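You operate a simulated robot arm through the tools that you are given. There is no shell and no other tool. Be economical: measure what you need, move in short steps, check, and stop when the job is done.

The job below is to be done with a simulated robot arm. You get a single attempt, and the scene is never put back.

## Task
Tip out the soaked frying pan and scrub it clean on the counter with the sponge.
Fine: tip it into the sink, none into the basin; sponge back where it lay.

It is judged by the outcome, as a careful person would: the job done as asked, and still so three seconds after it is handed in. It fails if anything else is knocked over, pushed out of place, dropped, spilled or broken.

## Robot
A 7-joint arm with a two-finger parallel gripper, fixed in place. Base frame: the origin is at the foot of the arm, x ahead of it, y to its left, z up. Readings come in mm, degrees, newtons and seconds.
With the tool pointing down near the work surface it reaches from about 320 to 740 mm from the base axis. Its first joint turns from -115.0 to 115.0 degrees. Payload 3.91 kg.
The TCP is the grasp point between the finger pads, 30 mm short of the fingertips. In the tool frame z runs along the fingers and y along their closing line. Largest opening 110 mm; finger width 20, thickness 10; the body of the gripper, 48 by 112 mm, starts 55 mm behind the TCP.
Orientation is told as [roll, pitch, yaw] about the base's x, y, z axes, in that order, counted from this pose: with the fingers straight down and closing along the base's y, the tool's x points along the base's -x, its y along +y and its z along -z.

## Interface
- The arm moves only by the tool drive_tool. Its arguments are lists of equal length, an entry for each row: "delta_pos": the shift along the tool's x, y, z in mm, a list of three; "dr": the turn, a rotation vector about the tool's x, y, z in rad, a list of three. In form: {"delta_pos": [[dx, dy, dz], ...], "dr": [[rx, ry, rz], ...]}. A call has 1 to 8 rows; each row is the pose to reach, as a shift and turn from the pose commanded when the call began, along the tool's axes at that moment. "claw" is the closure, from 0 (fully open) to 1 (shut), set as the call begins (left out, the last holds). A row lasts 0.2 s, in which the tool goes at most 50 mm and 8.6 degrees; a call with a longer step from one row to the next is refused whole, and so is a gripper value outside its range. A pose out of reach is approached as far as the arm can. The call stops where the force on the tool passes 40 N (or 10 N more than at its start, if that is more) or the arm is blocked; 0.2 s more then pass. Each finger travels about 108 mm/s and halts on what it meets, pressing with about 21 N; the grip force reading is that of the motor and also rises with nothing between the fingers. The clock runs only during rows and for 0.2 s after the last one: add rows that repeat a pose to give the fingers time. It gives the time, the measured TCP pose, the force on the tool (base axes), the opening and the grip force at its end, in the units of the frame above (readings bear some noise), and new pictures: "views" is both (left out), scene, wrist or none.
- Cameras (640 x 400 px; columns grow to the right, rows downward): "scene" is fixed at [397.9, 500.7, 1446.2]; the picture's right is [-0.90, -0.43, 0.00], its down [-0.38, 0.79, -0.48] and it looks along [0.21, -0.44, -0.88] (base axes); focal length 256 px, centre (320, 200). "wrist" rides on the gripper at [-36, 0, -57] in the tool frame; the picture's right is [0.00, -1.00, 0.00], its down [0.97, 0.00, -0.24] and it looks along [0.24, 0.00, 0.97] (tool axes); focal length 218 px, centre (320, 200).
- move_column(by): slides the trunk up (or, below 0, down) by that many mm; the arm rides with it, the base frame stays. It gives what a move gives, with no picture.
- pixel_to_xyz(camera, pixels): for up to 12 pixels [column, row] of the newest picture of that camera ("zoom" is the newest enlarged one), the place [x, y, z] in the base frame of the surface seen there, good to about 2 mm. The clock stands still meanwhile.
- zoom(camera, box): a new picture of the part [left, top, right, bottom] of that camera's present view, enlarged. The clock stands still meanwhile.
- sign_off(): hands the job in; it is judged then, once.

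Work in short steps. Measure before you move; look again where a grasp or a placing could have gone wrong, and mend it. You have 80 turns and 150 pictures in all, those below and enlarged ones among them. Open the gripper and draw the arm clear of the work before you hand the job in, unless the task says otherwise; then end with one line.

The tools are called after ">>>" by a JSON object that holds its "api" and its "payload". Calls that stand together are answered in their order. drive_tool: Moves the arm, as the interface text tells. Its arguments: {"type":"object","properties":{"delta_pos":{"type":"array"},"dr":{"type":"array"},"claw":{"type":"number"},"views":{"type":"string","enum":["both","scene","wrist","none"]}},"required":["delta_pos","dr"]} The other tools are called the same way: move_column (by) slides the trunk up or down; pixel_to_xyz (camera, pixels) gives the place of the surface under pixels of a picture; zoom (camera, box) takes an enlarged picture of a part of a camera's view; sign_off () hands the job in.

At the start:

```text
clock: 0.0
tool_pos: [488.2, 154.8, 1113.0]
orientation: [0.0, 0.0, 0.0]
force: [-1.1, 0.4, 0.0]
grip_width: 109.9
finger_force: 0.0
trunk travel left (down, up): [-650.0, 340.0]
```

scene: 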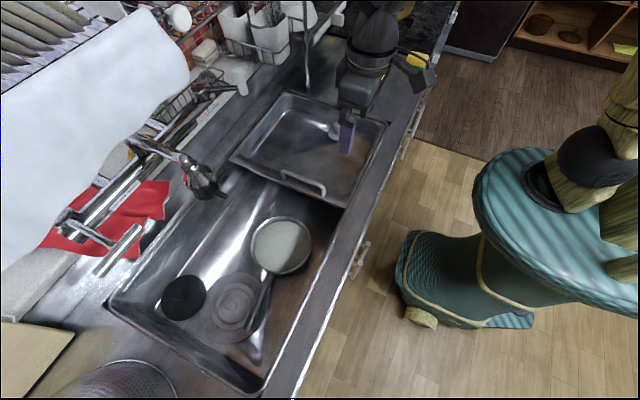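
wrist: 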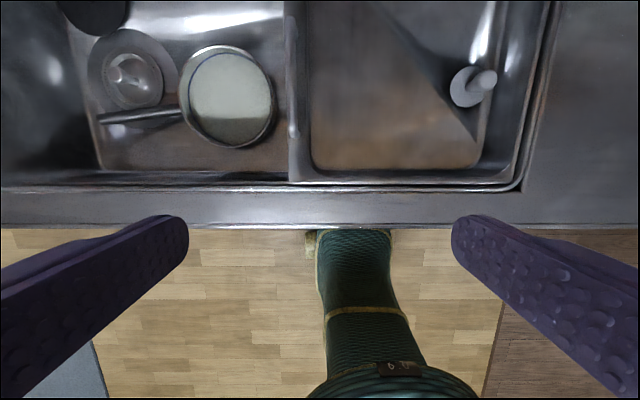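

The scene picture shows a pan at about (281,246) inside the sink and a handled tray at (315,150). I enlarge both parts to identify pan, sponge and basin.

>>> {"api": "zoom", "payload": {"camera": "scene", "box": [100, 180, 360, 400]}}

>>> {"api": "zoom", "payload": {"camera": "scene", "box": [150, 0, 470, 200]}}

>>> {"api": "zoom", "payload": {"camera": "wrist", "box": [0, 0, 640, 240]}}

```text
1.82 times, centred on (230, 290) of scene
```

zoom: 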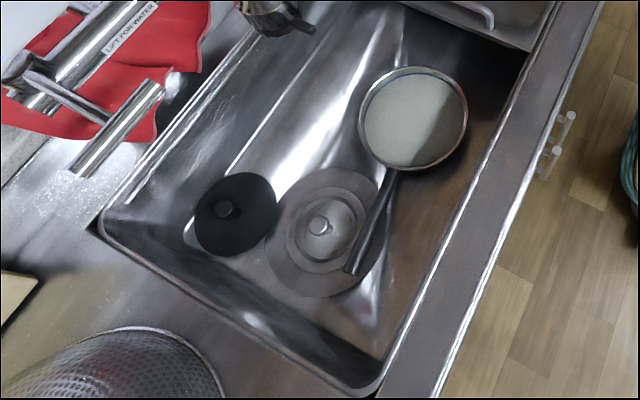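

```text
2.00 times, centred on (310, 100) of scene
```

zoom: 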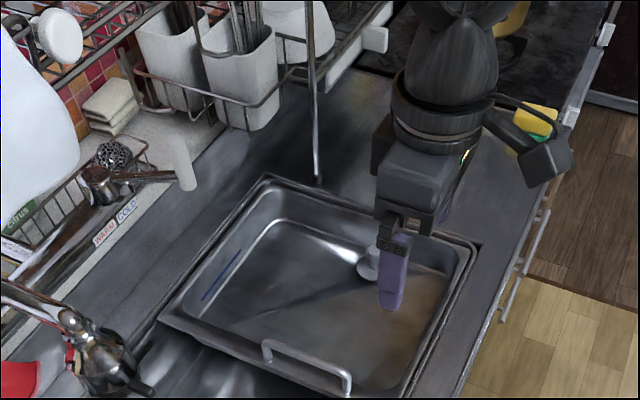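

```text
1.00 times, centred on (320, 120) of wrist
```

zoom: 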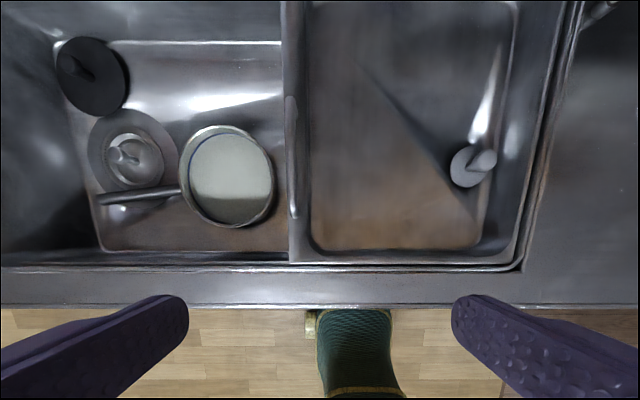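

The pan with water lies in the sink, the tray at right is the basin, and the sponge (yellow/green) is at about (418,60), partly hidden by the gripper. I measure these.

>>> {"api": "pixel_to_xyz", "payload": {"camera": "scene", "pixels": [[281, 246], [251, 243], [309, 243], [280, 218], [283, 273], [268, 277], [245, 330], [257, 303], [184, 298], [236, 302], [215, 335], [262, 350]]}}

>>> {"api": "pixel_to_xyz", "payload": {"camera": "scene", "pixels": [[416, 58], [424, 61], [411, 61], [320, 195], [300, 180], [320, 150], [340, 330], [265, 394], [110, 300], [240, 157], [385, 122], [345, 207]]}}

>>> {"api": "pixel_to_xyz", "payload": {"camera": "scene", "pixels": [[400, 110], [380, 90], [330, 85], [430, 40], [310, 350], [300, 390], [330, 280], [215, 230], [205, 185], [305, 90], [250, 130], [390, 150]]}}

>>> {"api": "zoom", "payload": {"camera": "scene", "box": [380, 20, 476, 100]}}

```text
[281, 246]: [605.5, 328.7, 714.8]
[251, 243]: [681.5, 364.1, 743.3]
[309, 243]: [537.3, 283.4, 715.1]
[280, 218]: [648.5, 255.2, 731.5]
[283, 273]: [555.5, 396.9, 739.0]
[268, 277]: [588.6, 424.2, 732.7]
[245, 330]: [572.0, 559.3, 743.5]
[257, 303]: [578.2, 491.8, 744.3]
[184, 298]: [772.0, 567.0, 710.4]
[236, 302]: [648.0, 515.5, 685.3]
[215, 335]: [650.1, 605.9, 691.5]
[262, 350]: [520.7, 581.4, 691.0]
```

```text
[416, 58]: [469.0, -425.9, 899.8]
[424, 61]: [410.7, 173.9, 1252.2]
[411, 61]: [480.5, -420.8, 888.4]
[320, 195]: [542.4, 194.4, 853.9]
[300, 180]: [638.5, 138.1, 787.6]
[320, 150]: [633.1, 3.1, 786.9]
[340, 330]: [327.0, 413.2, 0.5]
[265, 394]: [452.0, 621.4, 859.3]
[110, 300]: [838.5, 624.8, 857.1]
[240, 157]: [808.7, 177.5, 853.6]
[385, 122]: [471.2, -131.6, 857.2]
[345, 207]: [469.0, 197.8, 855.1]
```

```text
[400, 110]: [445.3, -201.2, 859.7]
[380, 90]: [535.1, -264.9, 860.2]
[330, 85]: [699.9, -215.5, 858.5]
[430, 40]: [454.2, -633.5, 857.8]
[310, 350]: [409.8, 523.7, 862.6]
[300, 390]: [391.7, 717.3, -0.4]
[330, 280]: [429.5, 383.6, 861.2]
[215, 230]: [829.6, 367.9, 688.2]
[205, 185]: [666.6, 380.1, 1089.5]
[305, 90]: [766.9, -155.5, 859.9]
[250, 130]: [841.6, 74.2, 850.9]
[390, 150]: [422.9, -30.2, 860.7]
```

```text
5.00 times, centred on (428, 60) of scene
```

zoom: 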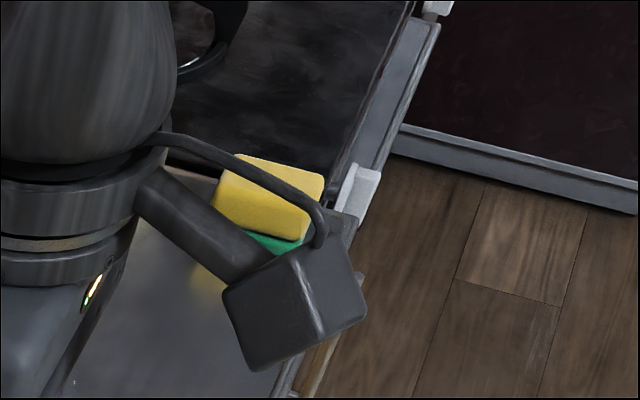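

The scene picture shows a faucet reaching over the sink (tip near pixel (205,185), measured z≈1090), so I map the faucet and nearby things before moving in.

>>> {"api": "pixel_to_xyz", "payload": {"camera": "scene", "pixels": [[219, 192], [208, 192], [195, 175], [180, 160], [150, 145], [135, 138], [100, 200], [130, 240], [105, 270], [75, 225], [205, 90], [240, 88]]}}

>>> {"api": "pixel_to_xyz", "payload": {"camera": "scene", "pixels": [[308, 80], [306, 40], [305, 10], [270, 50], [40, 350], [130, 380], [170, 80], [100, 80], [340, 130], [420, 5], [60, 20], [225, 170]]}}

>>> {"api": "zoom", "payload": {"camera": "scene", "box": [40, 100, 260, 290]}}

```text
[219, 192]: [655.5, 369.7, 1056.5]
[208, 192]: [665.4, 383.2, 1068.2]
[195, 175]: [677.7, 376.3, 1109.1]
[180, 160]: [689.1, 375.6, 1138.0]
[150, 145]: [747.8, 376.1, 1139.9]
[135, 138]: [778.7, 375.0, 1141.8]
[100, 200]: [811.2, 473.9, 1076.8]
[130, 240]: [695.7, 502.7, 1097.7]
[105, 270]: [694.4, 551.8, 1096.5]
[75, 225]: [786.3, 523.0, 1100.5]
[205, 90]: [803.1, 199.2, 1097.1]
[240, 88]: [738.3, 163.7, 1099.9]
```

```text
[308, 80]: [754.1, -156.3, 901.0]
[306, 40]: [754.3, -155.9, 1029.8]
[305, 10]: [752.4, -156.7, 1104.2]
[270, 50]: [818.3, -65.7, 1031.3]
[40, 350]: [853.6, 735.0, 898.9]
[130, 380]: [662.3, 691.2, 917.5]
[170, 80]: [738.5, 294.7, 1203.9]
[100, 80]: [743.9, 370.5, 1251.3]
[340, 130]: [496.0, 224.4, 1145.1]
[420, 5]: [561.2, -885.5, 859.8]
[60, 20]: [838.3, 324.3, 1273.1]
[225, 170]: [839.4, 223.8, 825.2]
```

```text
2.11 times, centred on (150, 195) of scene
```

zoom: 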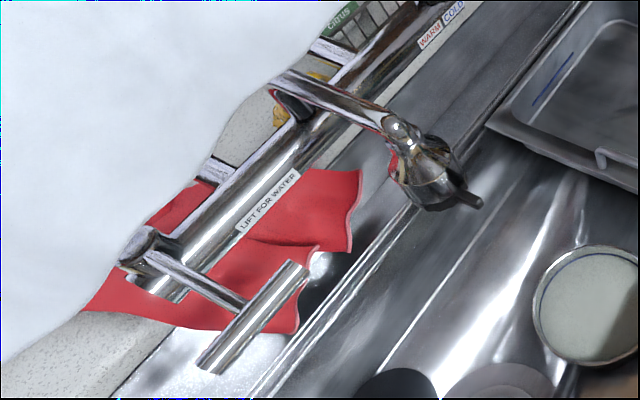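

Faucet tip is at about (655,370,1056) and a lever bar at (695,503–552,1097), so I'll stay at x<600 when high. I move toward a hover over the handle while yawing +90°.

>>> {"api": "drive_tool", "payload": {"delta_pos": [[-6, 28, 8], [-12, 56, 16], [-18, 84, 24], [-24, 112, 32], [-30, 140, 40], [-36, 168, 48], [-42, 196, 56], [-48, 224, 64]], "dr": [[0, 0, -0.149], [0, 0, -0.298], [0, 0, -0.447], [0, 0, -0.596], [0, 0, -0.745], [0, 0, -0.894], [0, 0, -1.043], [0, 0, -1.19]], "views": "none"}}

```text
clock: 1.8
tool_pos: [536.2, 377.6, 1050.5]
orientation: [0.0, 0.1, 68.3]
force: [0.8, -0.1, 0.2]
grip_width: 109.9
finger_force: 0.1
trunk travel left (down, up): [-650.0, 340.0]
```

Reading matches the plan. I go on to above the handle at yaw ~97°, perpendicular to the handle, and look.

>>> {"api": "drive_tool", "payload": {"delta_pos": [[-21, -2, 22], [-43, -4, 45], [-65, -6, 68], [-86, -8, 90]], "dr": [[0, 0, -0.125], [0, 0, -0.25], [0, 0, -0.375], [0, 0, -0.5]]}}

```text
clock: 2.8
tool_pos: [575.6, 455.3, 959.6]
orientation: [0.1, 0.1, 97.0]
force: [-0.7, 0.0, -0.8]
grip_width: 109.8
finger_force: 0.0
trunk travel left (down, up): [-650.0, 340.0]
```

scene: 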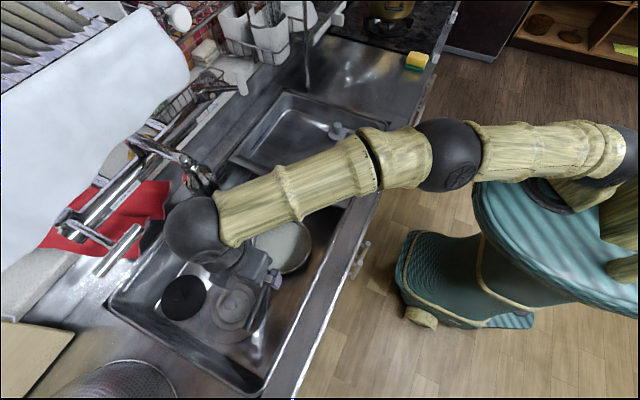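
wrist: 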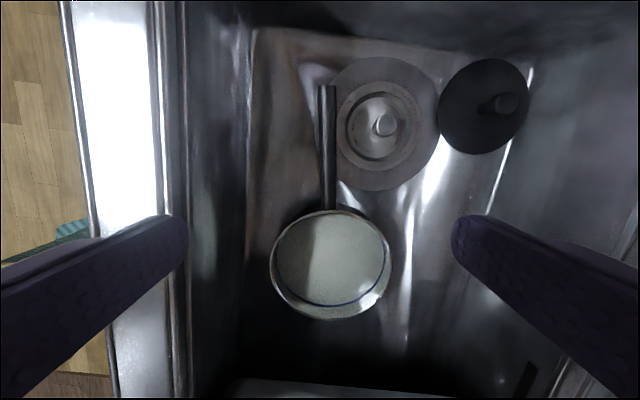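

Now the sponge at scene (416,60), the counter and the pan are clear to see. I measure the handle, the rim, the sponge and the arm's dark joint near the faucet.

>>> {"api": "pixel_to_xyz", "payload": {"camera": "wrist", "pixels": [[327, 90], [326, 120], [328, 160], [330, 195], [331, 206], [274, 262], [388, 262], [335, 316], [331, 265], [332, 290], [310, 240], [350, 240]]}}

>>> {"api": "pixel_to_xyz", "payload": {"camera": "scene", "pixels": [[416, 55], [408, 61], [427, 66], [425, 55], [416, 62], [416, 66], [195, 205], [180, 230], [390, 105], [350, 60], [400, 80], [417, 80]]}}

>>> {"api": "zoom", "payload": {"camera": "scene", "box": [300, 0, 460, 100]}}

>>> {"api": "zoom", "payload": {"camera": "wrist", "box": [240, 70, 440, 340]}}

```text
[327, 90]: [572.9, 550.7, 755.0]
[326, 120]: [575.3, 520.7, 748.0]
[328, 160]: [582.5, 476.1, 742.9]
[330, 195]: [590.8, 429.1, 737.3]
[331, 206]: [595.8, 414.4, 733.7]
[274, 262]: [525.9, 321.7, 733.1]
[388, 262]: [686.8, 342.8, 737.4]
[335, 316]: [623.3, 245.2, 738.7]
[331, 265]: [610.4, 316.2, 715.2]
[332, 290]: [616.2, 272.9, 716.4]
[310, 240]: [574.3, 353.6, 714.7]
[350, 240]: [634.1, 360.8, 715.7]
```

```text
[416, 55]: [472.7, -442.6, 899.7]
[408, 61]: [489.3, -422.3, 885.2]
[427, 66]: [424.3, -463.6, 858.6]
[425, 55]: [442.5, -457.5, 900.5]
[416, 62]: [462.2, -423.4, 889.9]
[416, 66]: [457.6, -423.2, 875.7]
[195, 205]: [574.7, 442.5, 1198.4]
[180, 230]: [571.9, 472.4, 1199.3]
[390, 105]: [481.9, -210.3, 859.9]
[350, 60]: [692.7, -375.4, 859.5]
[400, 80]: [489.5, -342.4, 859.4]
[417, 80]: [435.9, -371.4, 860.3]
```

```text
4.00 times, centred on (380, 50) of scene
```

zoom: 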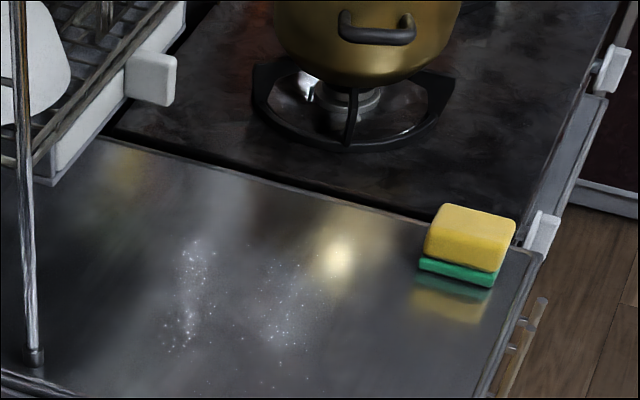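

```text
1.48 times, centred on (340, 205) of wrist
```

zoom: 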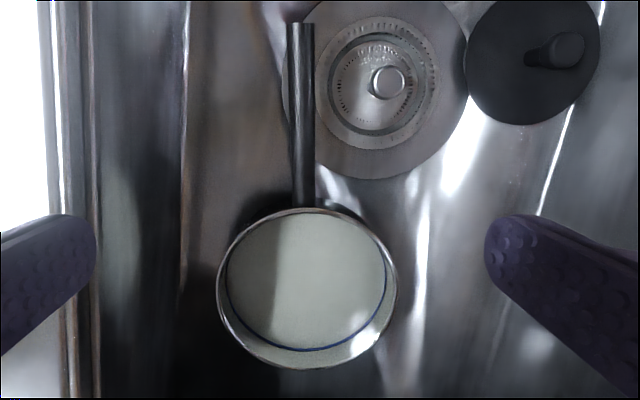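

Handle runs (573,551)→(596,414), top z≈738 near the pan, ~20 mm wide; arm's ball joint is at (573,450,1200). I tilt fingers forward 17° to keep away from the faucet, close to ~60 mm and descend part-way.

>>> {"api": "drive_tool", "payload": {"delta_pos": [[3, -2, 0], [10, -6, 20], [20, -12, 60], [20, -12, 100], [20, -12, 140]], "dr": [[0.12, 0, -0.02], [0.24, 0, -0.04], [0.3, 0, -0.04], [0.3, 0, -0.04], [0.3, 0, -0.04]], "claw": 0.45}}

```text
clock: 4.0
tool_pos: [589.5, 435.6, 819.9]
orientation: [-17.2, 0.2, 99.1]
force: [-0.8, 0.2, 0.1]
grip_width: 60.4
finger_force: 0.0
trunk travel left (down, up): [-650.0, 340.0]
```

scene: 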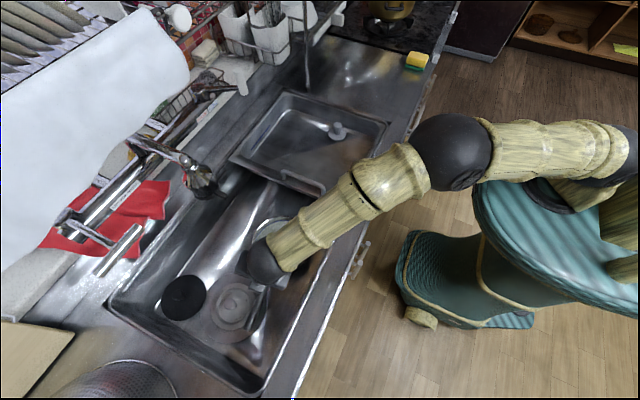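
wrist: 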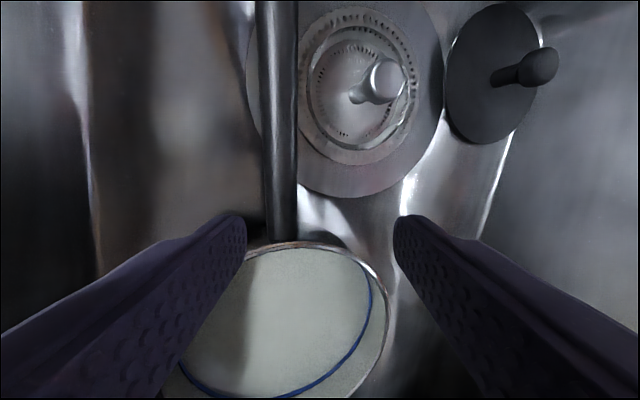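

Clear of the faucet; the handle appears at wrist (282,150), between the fingers once lowered. I descend straight down toward z≈731, stopping 25 mm above first.

>>> {"api": "drive_tool", "payload": {"delta_pos": [[-2, 9, 30], [-5, 19, 62]], "dr": [[0, 0, 0], [0, 0, 0]]}}

```text
clock: 4.6
tool_pos: [589.0, 439.6, 754.5]
orientation: [-17.1, 0.4, 99.0]
force: [-0.9, 0.5, 0.1]
grip_width: 60.9
finger_force: 0.1
trunk travel left (down, up): [-650.0, 340.0]
```

scene: 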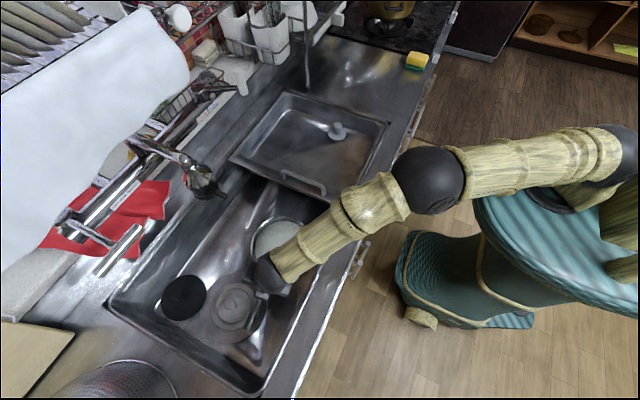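
wrist: 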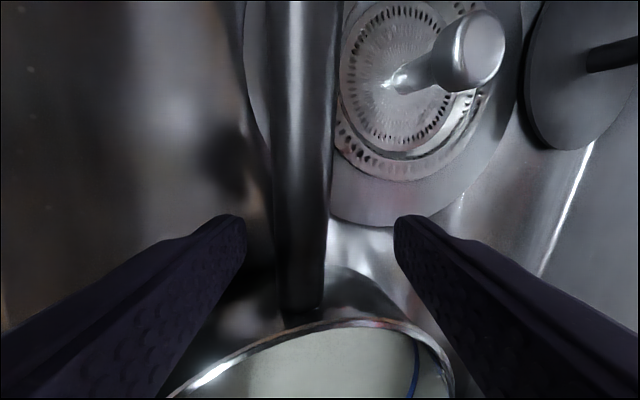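

The handle is between the fingers (wrist ~(300,230)). I lower the last 25 mm and close.

>>> {"api": "drive_tool", "payload": {"delta_pos": [[0, 4, 12], [0, 7, 24]], "dr": [[0, 0, 0], [0, 0, 0]], "views": "none"}}

>>> {"api": "drive_tool", "payload": {"delta_pos": [[0, 0, 0], [0, 0, 0], [0, 0, 0]], "dr": [[0, 0, 0], [0, 0, 0], [0, 0, 0]], "claw": 1, "views": "wrist"}}

```text
clock: 5.2
tool_pos: [589.2, 442.1, 730.4]
orientation: [-17.2, 0.5, 99.1]
force: [-1.1, -0.5, 2.4]
grip_width: 60.9
finger_force: 0.2
trunk travel left (down, up): [-650.0, 340.0]
```

```text
clock: 6.0
tool_pos: [589.8, 439.7, 731.1]
orientation: [-17.1, 0.5, 99.1]
force: [-0.6, -1.1, -0.4]
grip_width: 22.0
finger_force: 21.1
trunk travel left (down, up): [-650.0, 340.0]
```

wrist: 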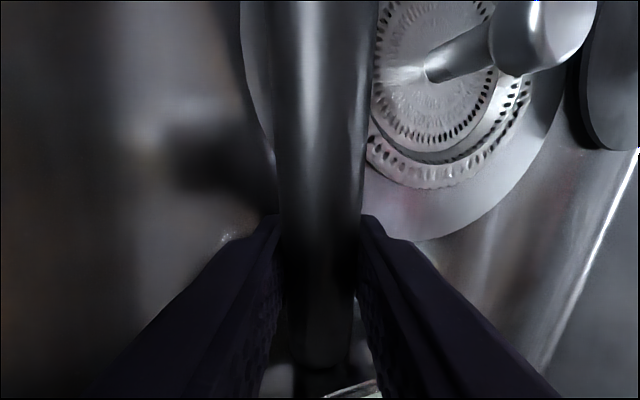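

Handle gripped (opening 22 mm, 21 N). I lift it slowly by 60 mm and check for droop.

>>> {"api": "drive_tool", "payload": {"delta_pos": [[0, -3, -9.5], [0, -6, -19], [0, -9, -29], [0, -12, -38], [0, -15, -48], [0, -18, -57]], "dr": [[0, 0, 0], [0, 0, 0], [0, 0, 0], [0, 0, 0], [0, 0, 0], [0, 0, 0]]}}

```text
clock: 7.4
tool_pos: [590.5, 440.3, 787.7]
orientation: [-17.0, 0.5, 99.1]
force: [0.1, 0.2, -6.9]
grip_width: 21.7
finger_force: 20.3
trunk travel left (down, up): [-650.0, 340.0]
```

scene: 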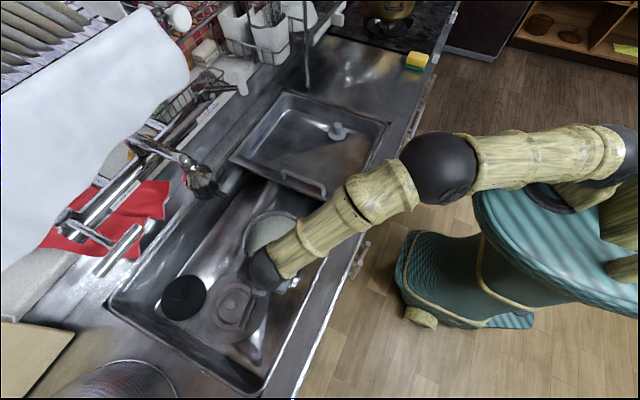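
wrist: 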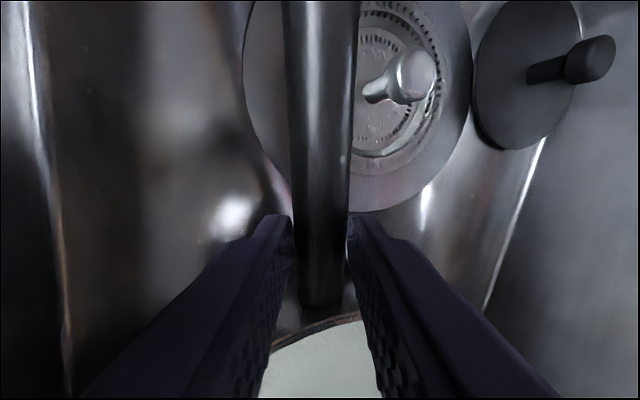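

Pan held level, ~0.7 kg. I tip it toward the robot about the handle axis, raising to z≈895 so that the wrist clears the front rim; the water falls into the sink.

>>> {"api": "drive_tool", "payload": {"delta_pos": [[0, -2, -16], [-1, -4, -32], [-1, -6, -48], [-2, -8, -64], [-2, -10, -80], [-3, -12, -96], [-3, -13, -111], [-3, -13, -111]], "dr": [[0.13, 0, 0], [0.26, 0, 0], [0.39, 0, 0], [0.52, 0, 0], [0.65, 0, 0], [0.78, 0, 0], [0.91, 0, 0], [0.91, 0, 0]]}}

```text
clock: 9.2
tool_pos: [569.1, 442.0, 900.4]
orientation: [-69.4, 0.3, 99.1]
force: [0.1, -0.8, -3.8]
grip_width: 21.6
finger_force: 21.1
trunk travel left (down, up): [-650.0, 340.0]
```

scene: 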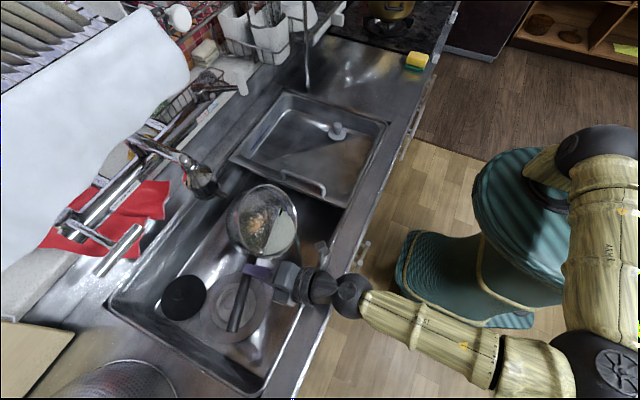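
wrist: 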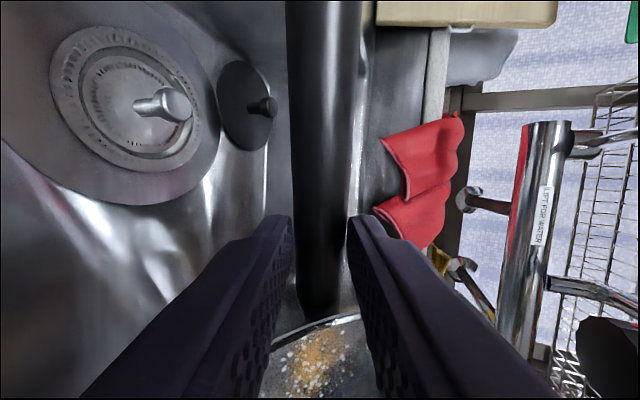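

About half the water has gone (3.8 N) and residue shows in the pan. I go on tipping to ~115° while rising 50 mm, and hold to drain.

>>> {"api": "drive_tool", "payload": {"delta_pos": [[0, -8, -3], [0, -16, -6], [0, -24, -9], [0, -32, -12], [0, -40, -15], [0, -47, -18], [0, -47, -18], [0, -47, -18]], "dr": [[0.13, 0, 0], [0.26, 0, 0], [0.39, 0, 0], [0.52, 0, 0], [0.65, 0, 0], [0.78, 0, 0], [0.78, 0, 0], [0.78, 0, 0]]}}

```text
clock: 10.2
tool_pos: [556.4, 472.6, 1022.3]
orientation: [-99.0, -13.0, 100.4]
force: [-0.4, -1.5, -5.0]
grip_width: 27.8
finger_force: 20.7
trunk travel left (down, up): [-650.0, 340.0]
stopped in row 5: the arm was blocked; the commanded pose is now the measured one
```

scene: 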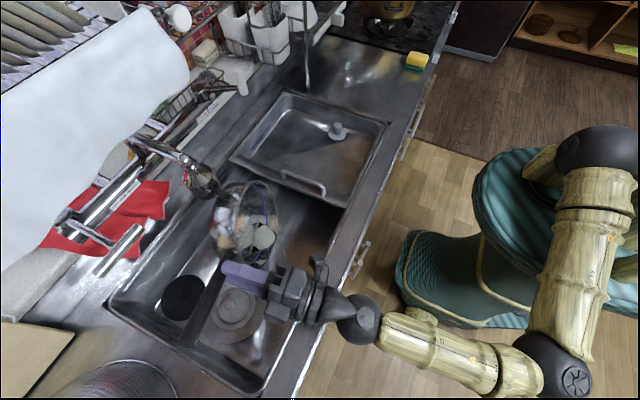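
wrist: 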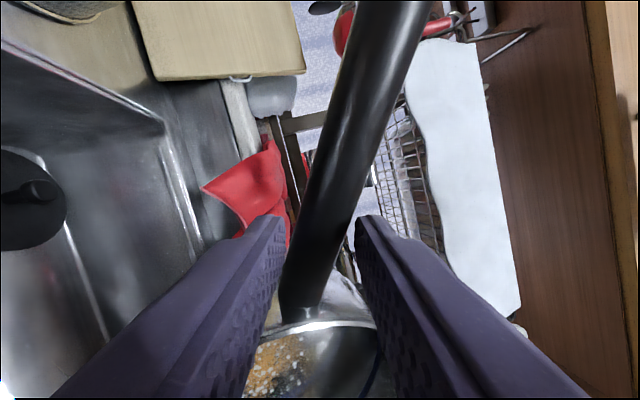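

The arm hit a limit and deviated: z=1022 and the handle twisted in the grip (27.8 mm). I measure where the pan is relative to the faucet before backing off.

>>> {"api": "zoom", "payload": {"camera": "scene", "box": [140, 130, 380, 350]}}

>>> {"api": "pixel_to_xyz", "payload": {"camera": "scene", "pixels": [[248, 183], [222, 192], [212, 230], [280, 240], [248, 262], [210, 292], [185, 325], [245, 215], [265, 235], [205, 183], [300, 295], [360, 325]]}}

```text
1.82 times, centred on (260, 240) of scene
```

zoom: 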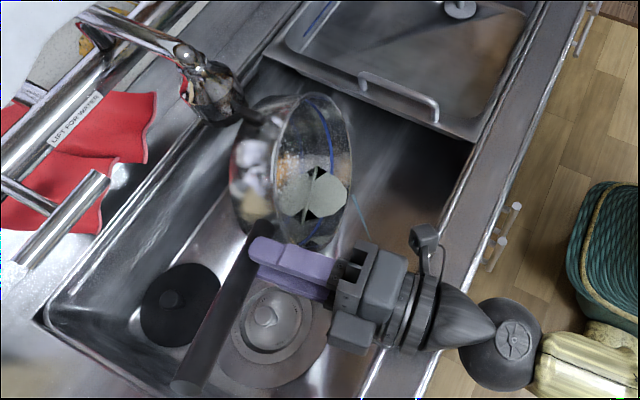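

```text
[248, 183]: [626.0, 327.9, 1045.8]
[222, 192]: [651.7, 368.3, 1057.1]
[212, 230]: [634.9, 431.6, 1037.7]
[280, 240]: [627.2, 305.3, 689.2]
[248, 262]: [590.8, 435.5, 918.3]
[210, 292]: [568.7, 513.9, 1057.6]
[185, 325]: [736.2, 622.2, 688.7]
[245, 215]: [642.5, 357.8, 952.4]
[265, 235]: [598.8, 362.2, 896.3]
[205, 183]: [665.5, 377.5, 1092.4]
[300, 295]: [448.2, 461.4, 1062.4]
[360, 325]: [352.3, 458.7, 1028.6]
```

Pan's bottom is right beside the spout (651,368,1057). I pull straight back 45 mm along −x, away from the faucet, keeping orientation.

>>> {"api": "drive_tool", "payload": {"delta_pos": [[-2.6, -1.7, -15], [-5.2, -3.4, -30], [-8, -5, -44]], "dr": [[0, 0, 0], [0, 0, 0], [0, 0, 0]]}}

```text
clock: 11.0
tool_pos: [510.6, 474.0, 1024.0]
orientation: [-99.4, -13.0, 100.4]
force: [0.1, -0.5, 0.0]
grip_width: 0.0
finger_force: 21.3
trunk travel left (down, up): [-650.0, 340.0]
```

scene: 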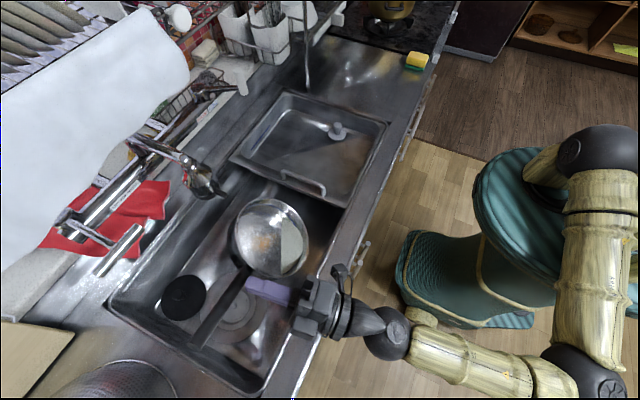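
wrist: 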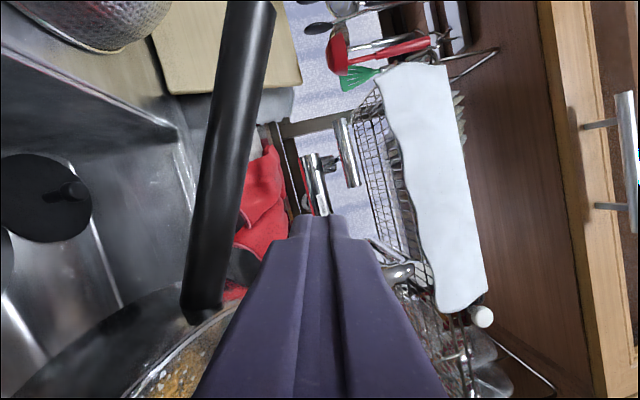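

The pan slipped out of the grip and is falling into the sink. I hold still so that it settles, then look.

>>> {"api": "drive_tool", "payload": {"delta_pos": [[0, 0, -10], [0, 0, -30], [0, 0, -50], [0, 0, -50], [0, 0, -50]], "dr": [[0, 0, 0], [0, 0, 0], [0, 0, 0], [0, 0, 0], [0, 0, 0]], "views": "scene"}}

>>> {"api": "zoom", "payload": {"camera": "scene", "box": [100, 130, 380, 400]}}

```text
clock: 12.2
tool_pos: [477.1, 452.1, 1022.6]
orientation: [-98.9, -14.4, 98.3]
force: [0.6, 0.2, 0.0]
grip_width: 0.3
finger_force: 20.6
trunk travel left (down, up): [-650.0, 340.0]
```

scene: 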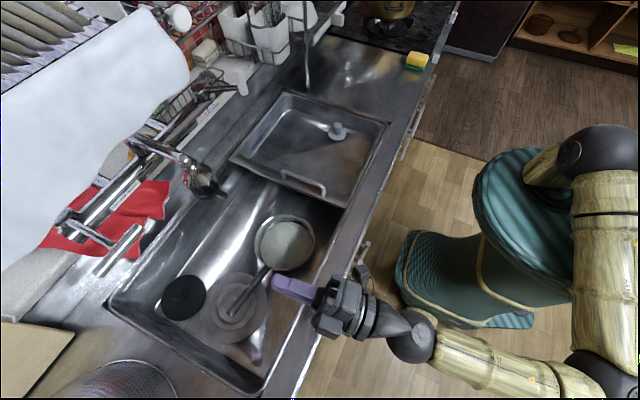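

```text
1.48 times, centred on (240, 265) of scene
```

zoom: 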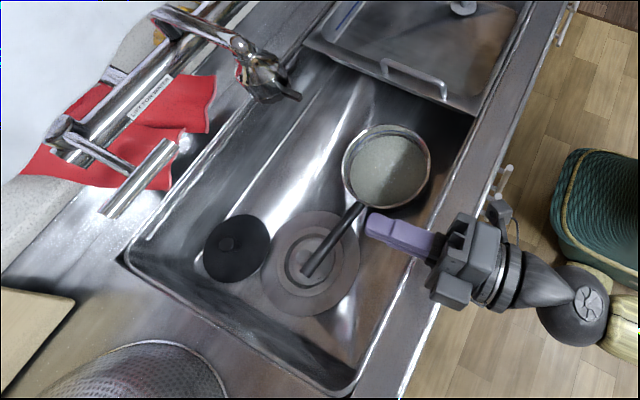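

Luckily the pan has landed upright in the sink near its old place, with part of the water left, and nothing else moved. I measure the arm links to choose a better trunk height for tipping.

>>> {"api": "pixel_to_xyz", "payload": {"camera": "scene", "pixels": [[410, 340], [460, 355], [520, 375], [600, 370], [600, 280], [600, 200], [590, 150], [285, 245], [263, 277], [232, 318], [300, 225], [265, 235]]}}

>>> {"api": "zoom", "payload": {"camera": "scene", "box": [180, 190, 340, 340]}}

```text
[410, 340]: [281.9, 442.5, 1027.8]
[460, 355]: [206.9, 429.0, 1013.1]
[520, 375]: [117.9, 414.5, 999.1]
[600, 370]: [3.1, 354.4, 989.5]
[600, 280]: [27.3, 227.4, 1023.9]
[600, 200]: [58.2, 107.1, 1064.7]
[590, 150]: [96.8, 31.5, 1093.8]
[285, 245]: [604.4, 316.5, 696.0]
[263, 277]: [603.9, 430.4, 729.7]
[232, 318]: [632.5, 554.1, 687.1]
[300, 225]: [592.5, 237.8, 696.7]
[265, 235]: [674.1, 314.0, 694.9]
```

```text
2.67 times, centred on (260, 265) of scene
```

zoom: 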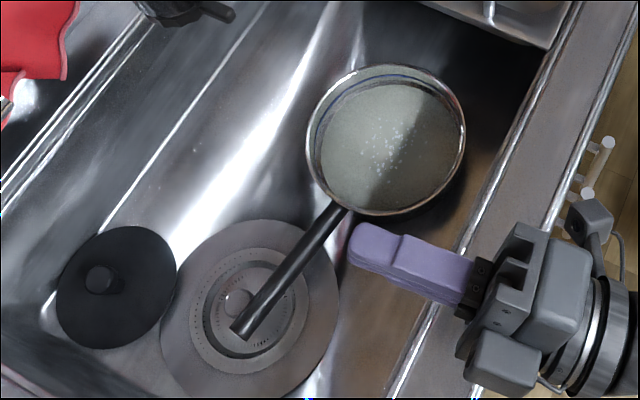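

Remaining water is at z≈696 (was 715). The elbow lies in front of the counter at (3,354,990), so I lower the trunk 70 mm to make the tipping pose easier, then test that pose empty.

>>> {"api": "move_column", "payload": {"by": -70}}

>>> {"api": "drive_tool", "payload": {"delta_pos": [[4, 1, 13], [7, 2, 27], [11, 4, 40], [14, 5, 54], [18, 6, 67], [21, 7, 80], [21, 7, 80]], "dr": [[0.04, -0.006, -0.04], [0.08, -0.012, -0.08], [0.12, -0.018, -0.12], [0.16, -0.024, -0.16], [0.2, -0.03, -0.2], [0.25, -0.036, -0.25], [0.25, -0.036, -0.25]], "views": "scene"}}

```text
clock: 13.3
tool_pos: [477.3, 453.2, 951.4]
orientation: [-98.7, -14.5, 98.4]
force: [-0.3, 0.3, -0.1]
grip_width: 0.0
finger_force: 21.1
trunk travel left (down, up): [-580.0, 410.0]
```

```text
clock: 14.1
tool_pos: [484.8, 476.4, 998.1]
orientation: [-104.2, -16.3, 101.2]
force: [0.1, -0.5, -0.6]
grip_width: 0.0
finger_force: 20.1
trunk travel left (down, up): [-580.0, 410.0]
stopped in row 3: the arm was blocked; the commanded pose is now the measured one
```

scene: 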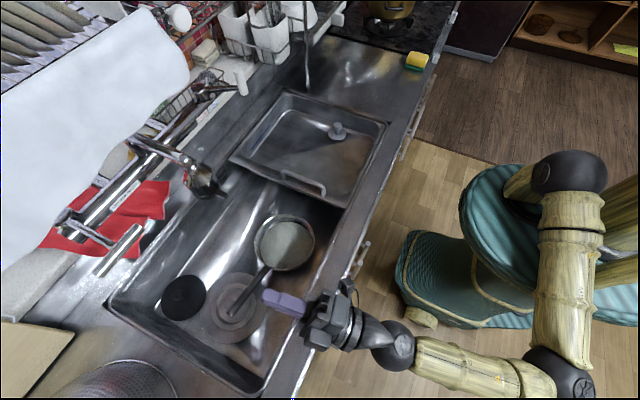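

Even empty, yaw 98° at full tilt hits a joint limit. I try the tipping pose with the tool pointing radially outward (yaw ~128°), pulled in to about (520,415,z≥990), still empty.

>>> {"api": "drive_tool", "payload": {"delta_pos": [[13, -3, 5], [26, -5, 10], [38, -8, 16], [51, -10, 21], [64, -13, 26], [64, -13, 26]], "dr": [[-0.04, -0.101, -0.033], [-0.08, -0.202, -0.066], [-0.12, -0.303, -0.1], [-0.16, -0.404, -0.133], [-0.2, -0.506, -0.165], [-0.2, -0.506, -0.165]], "views": "scene"}}

```text
clock: 15.5
tool_pos: [519.8, 414.8, 998.3]
orientation: [-96.5, -1.3, 128.2]
force: [-0.2, -0.1, 0.1]
grip_width: 0.2
finger_force: 21.1
trunk travel left (down, up): [-580.0, 410.0]
```

scene: 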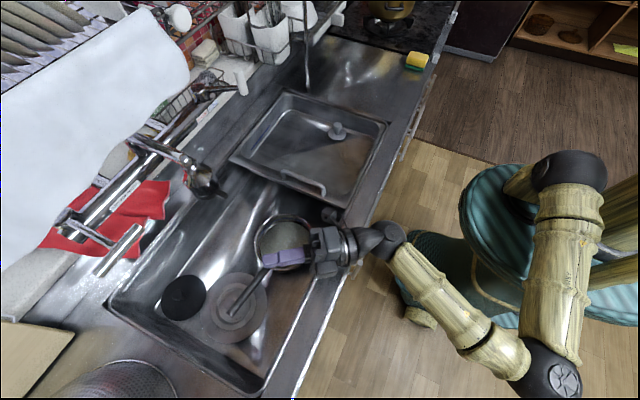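

That pose is reached cleanly. I test more tilt (to ~-120°) and lower to z≈955.

>>> {"api": "drive_tool", "payload": {"delta_pos": [[0, 20, -2], [0, 40, -4], [0, 43, -5], [0, 43, -5]], "dr": [[0.1, 0, 0], [0.2, 0, 0], [0.3, 0, 0], [0.4, 0, 0]], "views": "none"}}

```text
clock: 16.5
tool_pos: [502.3, 397.3, 991.4]
orientation: [-122.7, -1.2, 127.5]
force: [0.3, 0.6, -0.2]
grip_width: 0.0
finger_force: 20.8
trunk travel left (down, up): [-580.0, 410.0]
```

Orientation -122° is reachable though at z≈991; with the trunk 40 mm lower it will suit. Now I tilt back to vertical and open, to re-grasp.

>>> {"api": "drive_tool", "payload": {"delta_pos": [[0, 0, 0], [0, 0, 0], [0, 0, 0], [0, 0, 0], [0, 0, 0], [0, 0, 0], [0, 0, 0], [0, 0, 0]], "dr": [[-0.145, 0, 0], [-0.29, 0, 0], [-0.435, 0, 0], [-0.58, 0, 0], [-0.725, 0, 0], [-0.87, 0, 0], [-1.015, 0, 0], [-1.16, 0, 0]], "claw": 0.45, "views": "none"}}

>>> {"api": "drive_tool", "payload": {"delta_pos": [[0, 0, 0], [0, 0, 0], [0, 0, 0], [0, 0, 0], [0, 0, 0], [0, 0, 0]], "dr": [[-0.145, 0, 0], [-0.29, 0, 0], [-0.435, 0, 0], [-0.58, 0, 0], [-0.725, 0, 0], [-0.87, 0, 0]]}}

```text
clock: 18.3
tool_pos: [518.5, 415.8, 955.0]
orientation: [-53.1, -1.3, 128.2]
force: [-1.2, 0.3, -0.2]
grip_width: 60.2
finger_force: 0.0
trunk travel left (down, up): [-580.0, 410.0]
```

```text
clock: 19.7
tool_pos: [521.1, 415.6, 955.0]
orientation: [-3.1, -1.4, 128.0]
force: [0.1, 0.1, 0.4]
grip_width: 60.4
finger_force: 0.1
trunk travel left (down, up): [-580.0, 410.0]
```

scene: 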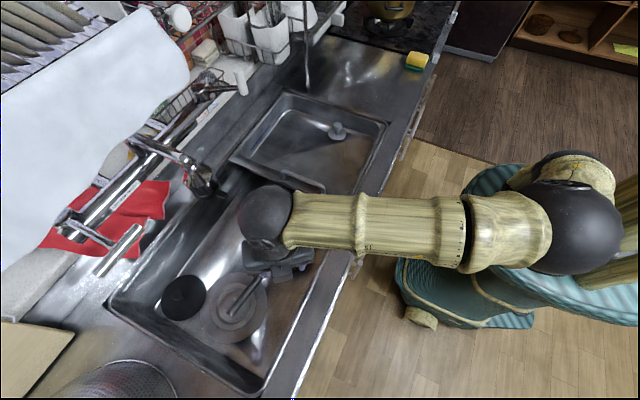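
wrist: 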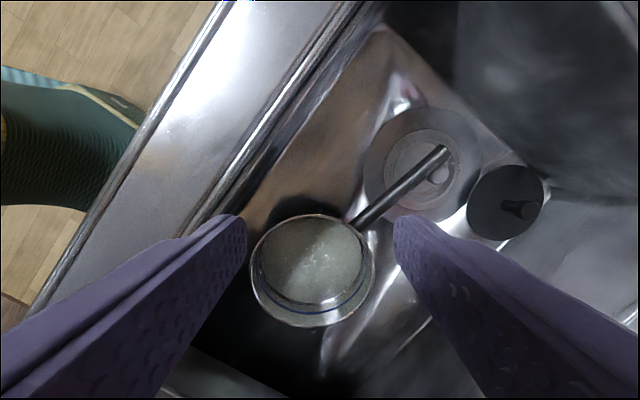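

Vertical again. I lower the trunk by 40 mm (no obstacle under the gripper, z 955→915) and measure the pan's new place in the wrist picture.

>>> {"api": "pixel_to_xyz", "payload": {"camera": "wrist", "pixels": [[447, 151], [432, 163], [410, 180], [385, 202], [365, 217], [352, 228], [254, 265], [372, 270], [310, 216], [310, 324], [310, 265], [290, 300]]}}

>>> {"api": "move_column", "payload": {"by": -40}}

```text
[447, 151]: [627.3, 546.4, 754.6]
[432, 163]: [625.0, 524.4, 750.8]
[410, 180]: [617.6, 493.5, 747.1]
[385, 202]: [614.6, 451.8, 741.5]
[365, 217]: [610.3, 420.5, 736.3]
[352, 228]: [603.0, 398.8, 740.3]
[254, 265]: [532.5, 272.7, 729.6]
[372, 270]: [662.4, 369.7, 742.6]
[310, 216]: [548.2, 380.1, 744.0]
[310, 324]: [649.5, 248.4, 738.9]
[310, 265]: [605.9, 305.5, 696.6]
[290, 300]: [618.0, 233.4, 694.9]
```

```text
clock: 20.5
tool_pos: [518.6, 416.6, 914.0]
orientation: [-3.2, -1.5, 128.2]
force: [0.2, 0.0, -0.2]
grip_width: 60.4
finger_force: 0.0
trunk travel left (down, up): [-540.0, 450.0]
```

Handle now runs (610,420,736)→(627,546,755), so yaw ≈82°. I move to hover at (609,434,840) with ~15° forward tilt.

>>> {"api": "drive_tool", "payload": {"delta_pos": [[7, -13, 0], [14, -27, 10], [21, -40, 25], [28, -54, 40], [35, -68, 57], [42, -81, 74], [42, -81, 74]], "dr": [[0.035, 0.014, 0.133], [0.07, 0.028, 0.266], [0.105, 0.042, 0.4], [0.14, 0.056, 0.533], [0.175, 0.07, 0.667], [0.21, 0.084, 0.8], [0.21, 0.084, 0.8]]}}

```text
clock: 22.1
tool_pos: [613.0, 436.0, 844.3]
orientation: [-13.9, -3.6, 82.1]
force: [-0.6, 0.3, 0.2]
grip_width: 60.4
finger_force: 0.1
trunk travel left (down, up): [-540.0, 450.0]
```

scene: 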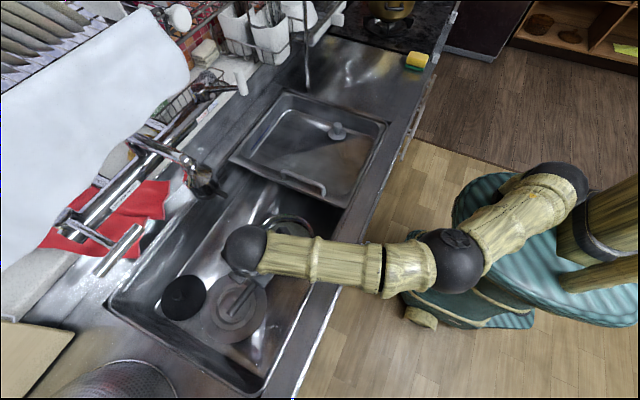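
wrist: 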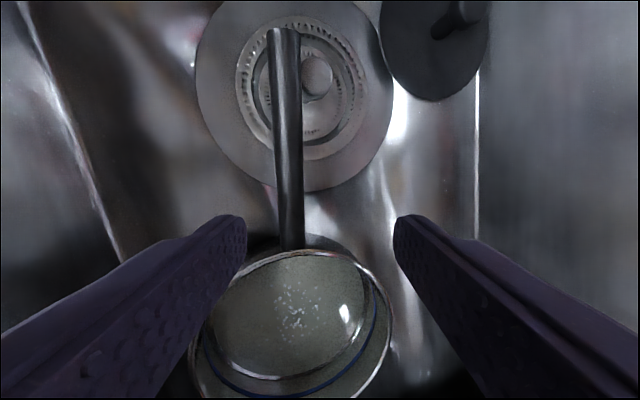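

Handle is between the finger lines (wrist ~(290,210)). I descend to z≈728 in steps and then close.

>>> {"api": "drive_tool", "payload": {"delta_pos": [[2, 7, 28], [4, 14, 56], [6, 21, 84], [8, 27, 105], [8, 29, 113]], "dr": [[0, 0, 0], [0, 0, 0], [0, 0, 0], [0, 0, 0], [0, 0, 0]], "views": "wrist"}}

>>> {"api": "drive_tool", "payload": {"delta_pos": [[0, 0, 0], [0, 0, 0], [0, 0, 0]], "dr": [[0, 0, 0], [0, 0, 0], [0, 0, 0]], "claw": 1, "views": "wrist"}}

```text
clock: 23.3
tool_pos: [610.0, 437.4, 728.6]
orientation: [-14.1, -3.7, 82.3]
force: [-2.8, -2.3, 13.6]
grip_width: 59.8
finger_force: 0.0
trunk travel left (down, up): [-540.0, 450.0]
```

wrist: 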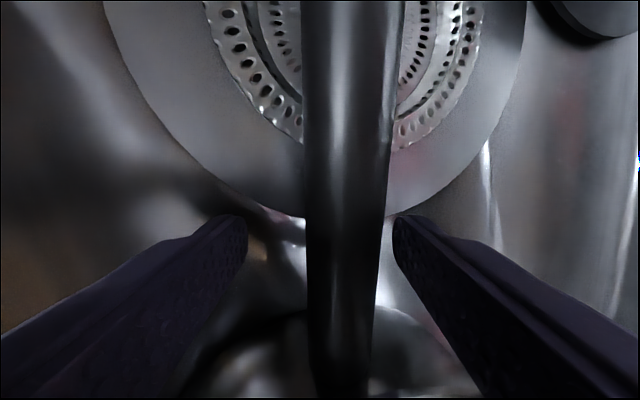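

```text
clock: 24.1
tool_pos: [610.3, 435.7, 724.8]
orientation: [-13.9, -3.6, 82.1]
force: [0.3, -0.9, 0.5]
grip_width: 21.3
finger_force: 21.3
trunk travel left (down, up): [-540.0, 450.0]
```

wrist: 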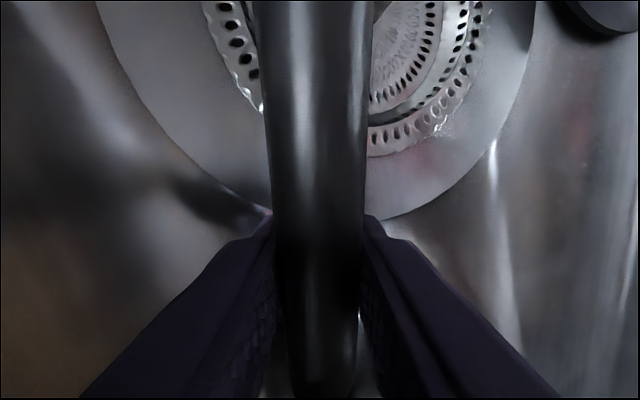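

Gripped (21.3 mm, 21 N). I lift 130 mm, keeping it level.

>>> {"api": "drive_tool", "payload": {"delta_pos": [[-1, -5, -18], [-2, -9, -36], [-3, -14, -54], [-5, -18, -72], [-6, -23, -90], [-7, -27, -108], [-8, -31, -126]], "dr": [[0, 0, 0], [0, 0, 0], [0, 0, 0], [0, 0, 0], [0, 0, 0], [0, 0, 0], [0, 0, 0]], "views": "none"}}

>>> {"api": "drive_tool", "payload": {"delta_pos": [[4, 9, -15], [8, 18, -31], [12, 27, -46], [16, 35, -62], [20, 44, -77], [23, 53, -93], [27, 62, -108]], "dr": [[-0.007, -0.028, -0.111], [-0.014, -0.055, -0.221], [-0.021, -0.083, -0.332], [-0.029, -0.111, -0.443], [-0.036, -0.139, -0.554], [-0.043, -0.166, -0.664], [-0.05, -0.194, -0.775]]}}

```text
clock: 25.7
tool_pos: [608.7, 436.6, 857.1]
orientation: [-13.9, -3.6, 82.2]
force: [0.7, -0.1, -2.7]
grip_width: 21.7
finger_force: 20.7
trunk travel left (down, up): [-540.0, 450.0]
```

```text
clock: 27.3
tool_pos: [519.5, 416.1, 945.8]
orientation: [-14.0, -3.7, 128.4]
force: [0.0, 0.1, -2.6]
grip_width: 21.5
finger_force: 21.0
trunk travel left (down, up): [-540.0, 450.0]
```

scene: 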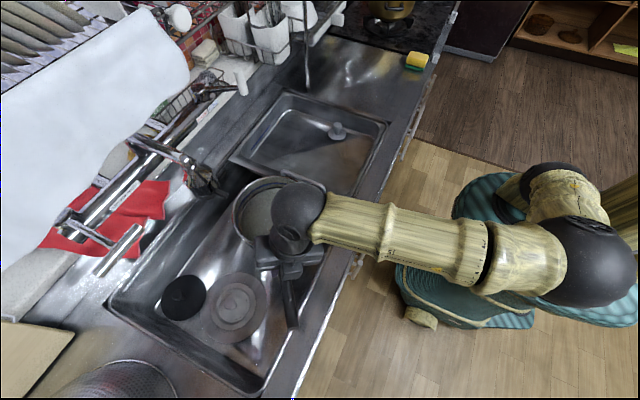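
wrist: 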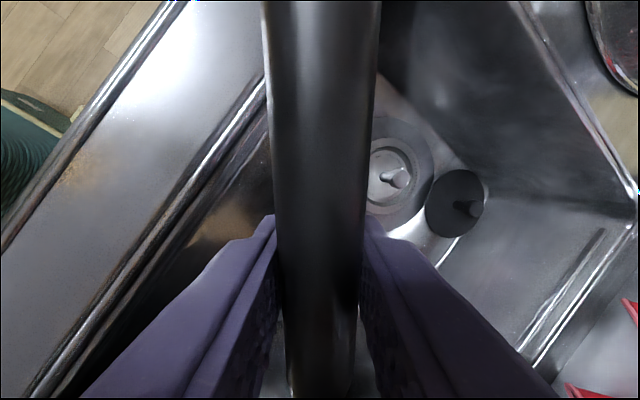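

Pan is over the sink centre at about (590,326), low weight now. I tip about the handle axis toward the robot by 60°.

>>> {"api": "drive_tool", "payload": {"delta_pos": [[0, 0, 0], [0, 0, 0], [0, 0, 0], [0, 0, 0], [0, 0, 0], [0, 0, 0], [0, 0, 0], [0, 0, 0]], "dr": [[0.13, 0, 0], [0.26, 0, 0], [0.39, 0, 0], [0.52, 0, 0], [0.65, 0, 0], [0.78, 0, 0], [0.91, 0, 0], [1.05, 0, 0]], "views": "scene"}}

```text
clock: 29.1
tool_pos: [520.5, 416.8, 945.0]
orientation: [-74.1, -3.6, 128.2]
force: [1.1, -0.6, -3.4]
grip_width: 21.4
finger_force: 21.0
trunk travel left (down, up): [-540.0, 450.0]
```

scene: 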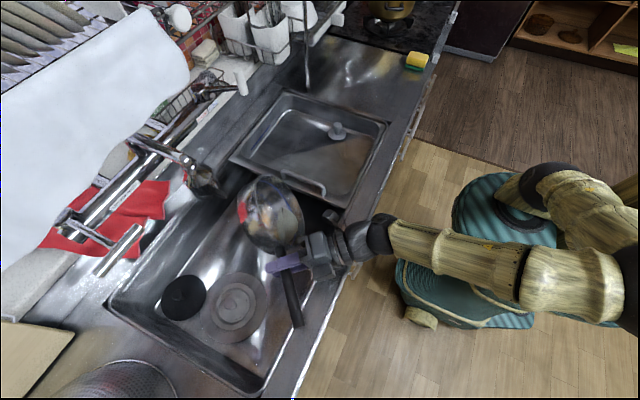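

Working well, arm configuration fine. I tilt on by ~34° to −108° with a 20 mm rise for wrist clearance, and hold.

>>> {"api": "drive_tool", "payload": {"delta_pos": [[0, -5, -1], [0, -10, -3], [0, -15, -4], [0, -19, -5], [0, -19, -5], [0, -19, -5], [0, -19, -5]], "dr": [[0.12, 0, 0], [0.24, 0, 0], [0.36, 0, 0], [0.48, 0, 0], [0.6, 0, 0], [0.6, 0, 0], [0.6, 0, 0]]}}

>>> {"api": "zoom", "payload": {"camera": "scene", "box": [180, 130, 360, 350]}}

```text
clock: 30.7
tool_pos: [521.7, 416.3, 964.5]
orientation: [-108.5, -3.7, 128.1]
force: [-0.1, -0.1, -3.2]
grip_width: 21.6
finger_force: 20.9
trunk travel left (down, up): [-540.0, 450.0]
```

scene: 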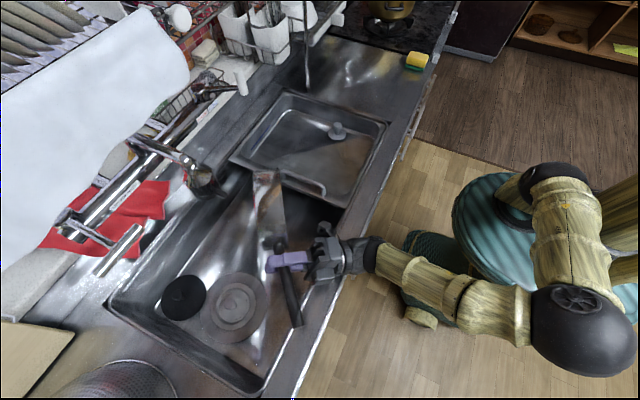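
wrist: 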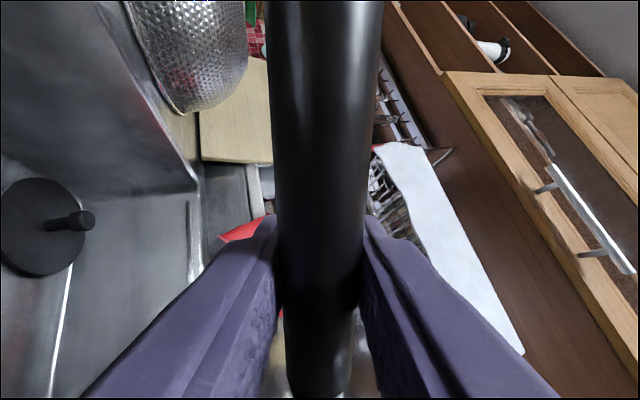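

```text
1.82 times, centred on (270, 240) of scene
```

zoom: 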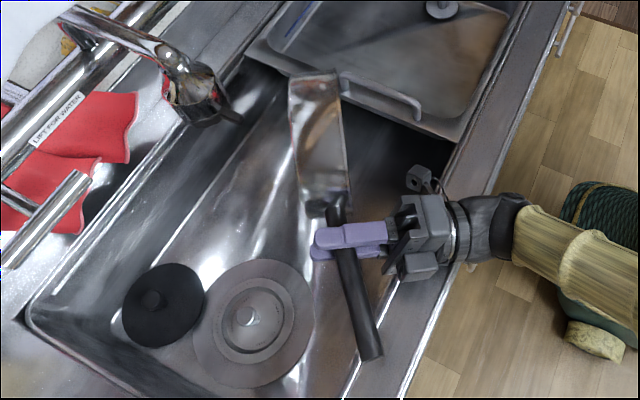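

Pan is about 95° over. For a complete drain I add 10° more, hold, then will look inside.

>>> {"api": "drive_tool", "payload": {"delta_pos": [[0, 0, 0], [0, 0, 0], [0, 0, 0], [0, 0, 0], [0, 0, 0]], "dr": [[0.09, 0, 0], [0.17, 0, 0], [0.17, 0, 0], [0.17, 0, 0], [0.17, 0, 0]], "views": "none"}}

>>> {"api": "drive_tool", "payload": {"delta_pos": [[0, 0, 0], [0, 0, 0], [0, 0, 0], [0, 0, 0], [0, 0, 0], [0, 0, 0], [0, 0, 0], [0, 0, 0]], "dr": [[-0.14, 0, 0], [-0.28, 0, 0], [-0.42, 0, 0], [-0.56, 0, 0], [-0.7, 0, 0], [-0.84, 0, 0], [-0.98, 0, 0], [-1.12, 0, 0]], "views": "scene"}}

>>> {"api": "zoom", "payload": {"camera": "scene", "box": [180, 130, 360, 350]}}

```text
clock: 31.9
tool_pos: [511.0, 405.7, 985.0]
orientation: [-119.9, -3.6, 127.9]
force: [-0.6, 0.6, -2.2]
grip_width: 21.6
finger_force: 20.9
trunk travel left (down, up): [-540.0, 450.0]
```

```text
clock: 33.7
tool_pos: [520.6, 415.4, 964.6]
orientation: [-53.9, -3.6, 128.1]
force: [0.1, 1.0, -2.4]
grip_width: 21.6
finger_force: 20.7
trunk travel left (down, up): [-540.0, 450.0]
```

scene: 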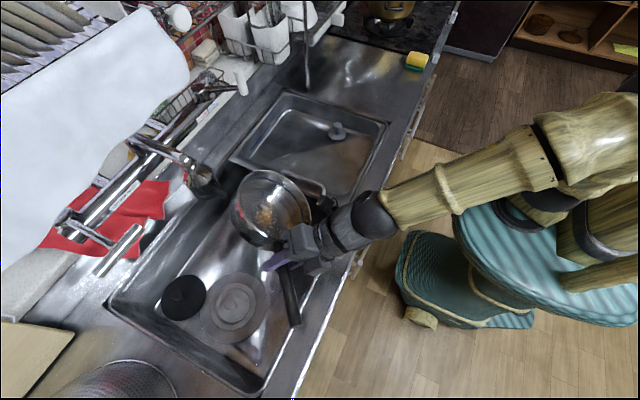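

```text
1.82 times, centred on (270, 240) of scene
```

zoom: 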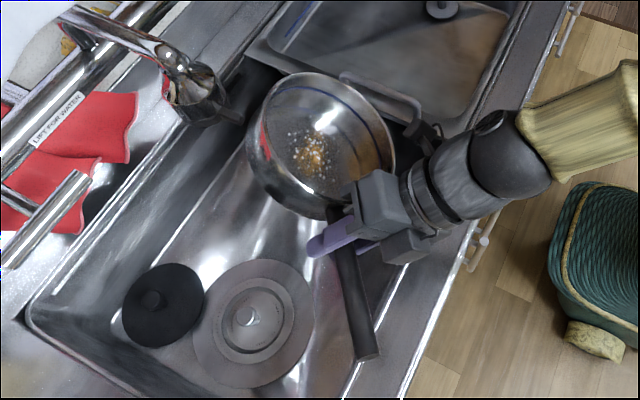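

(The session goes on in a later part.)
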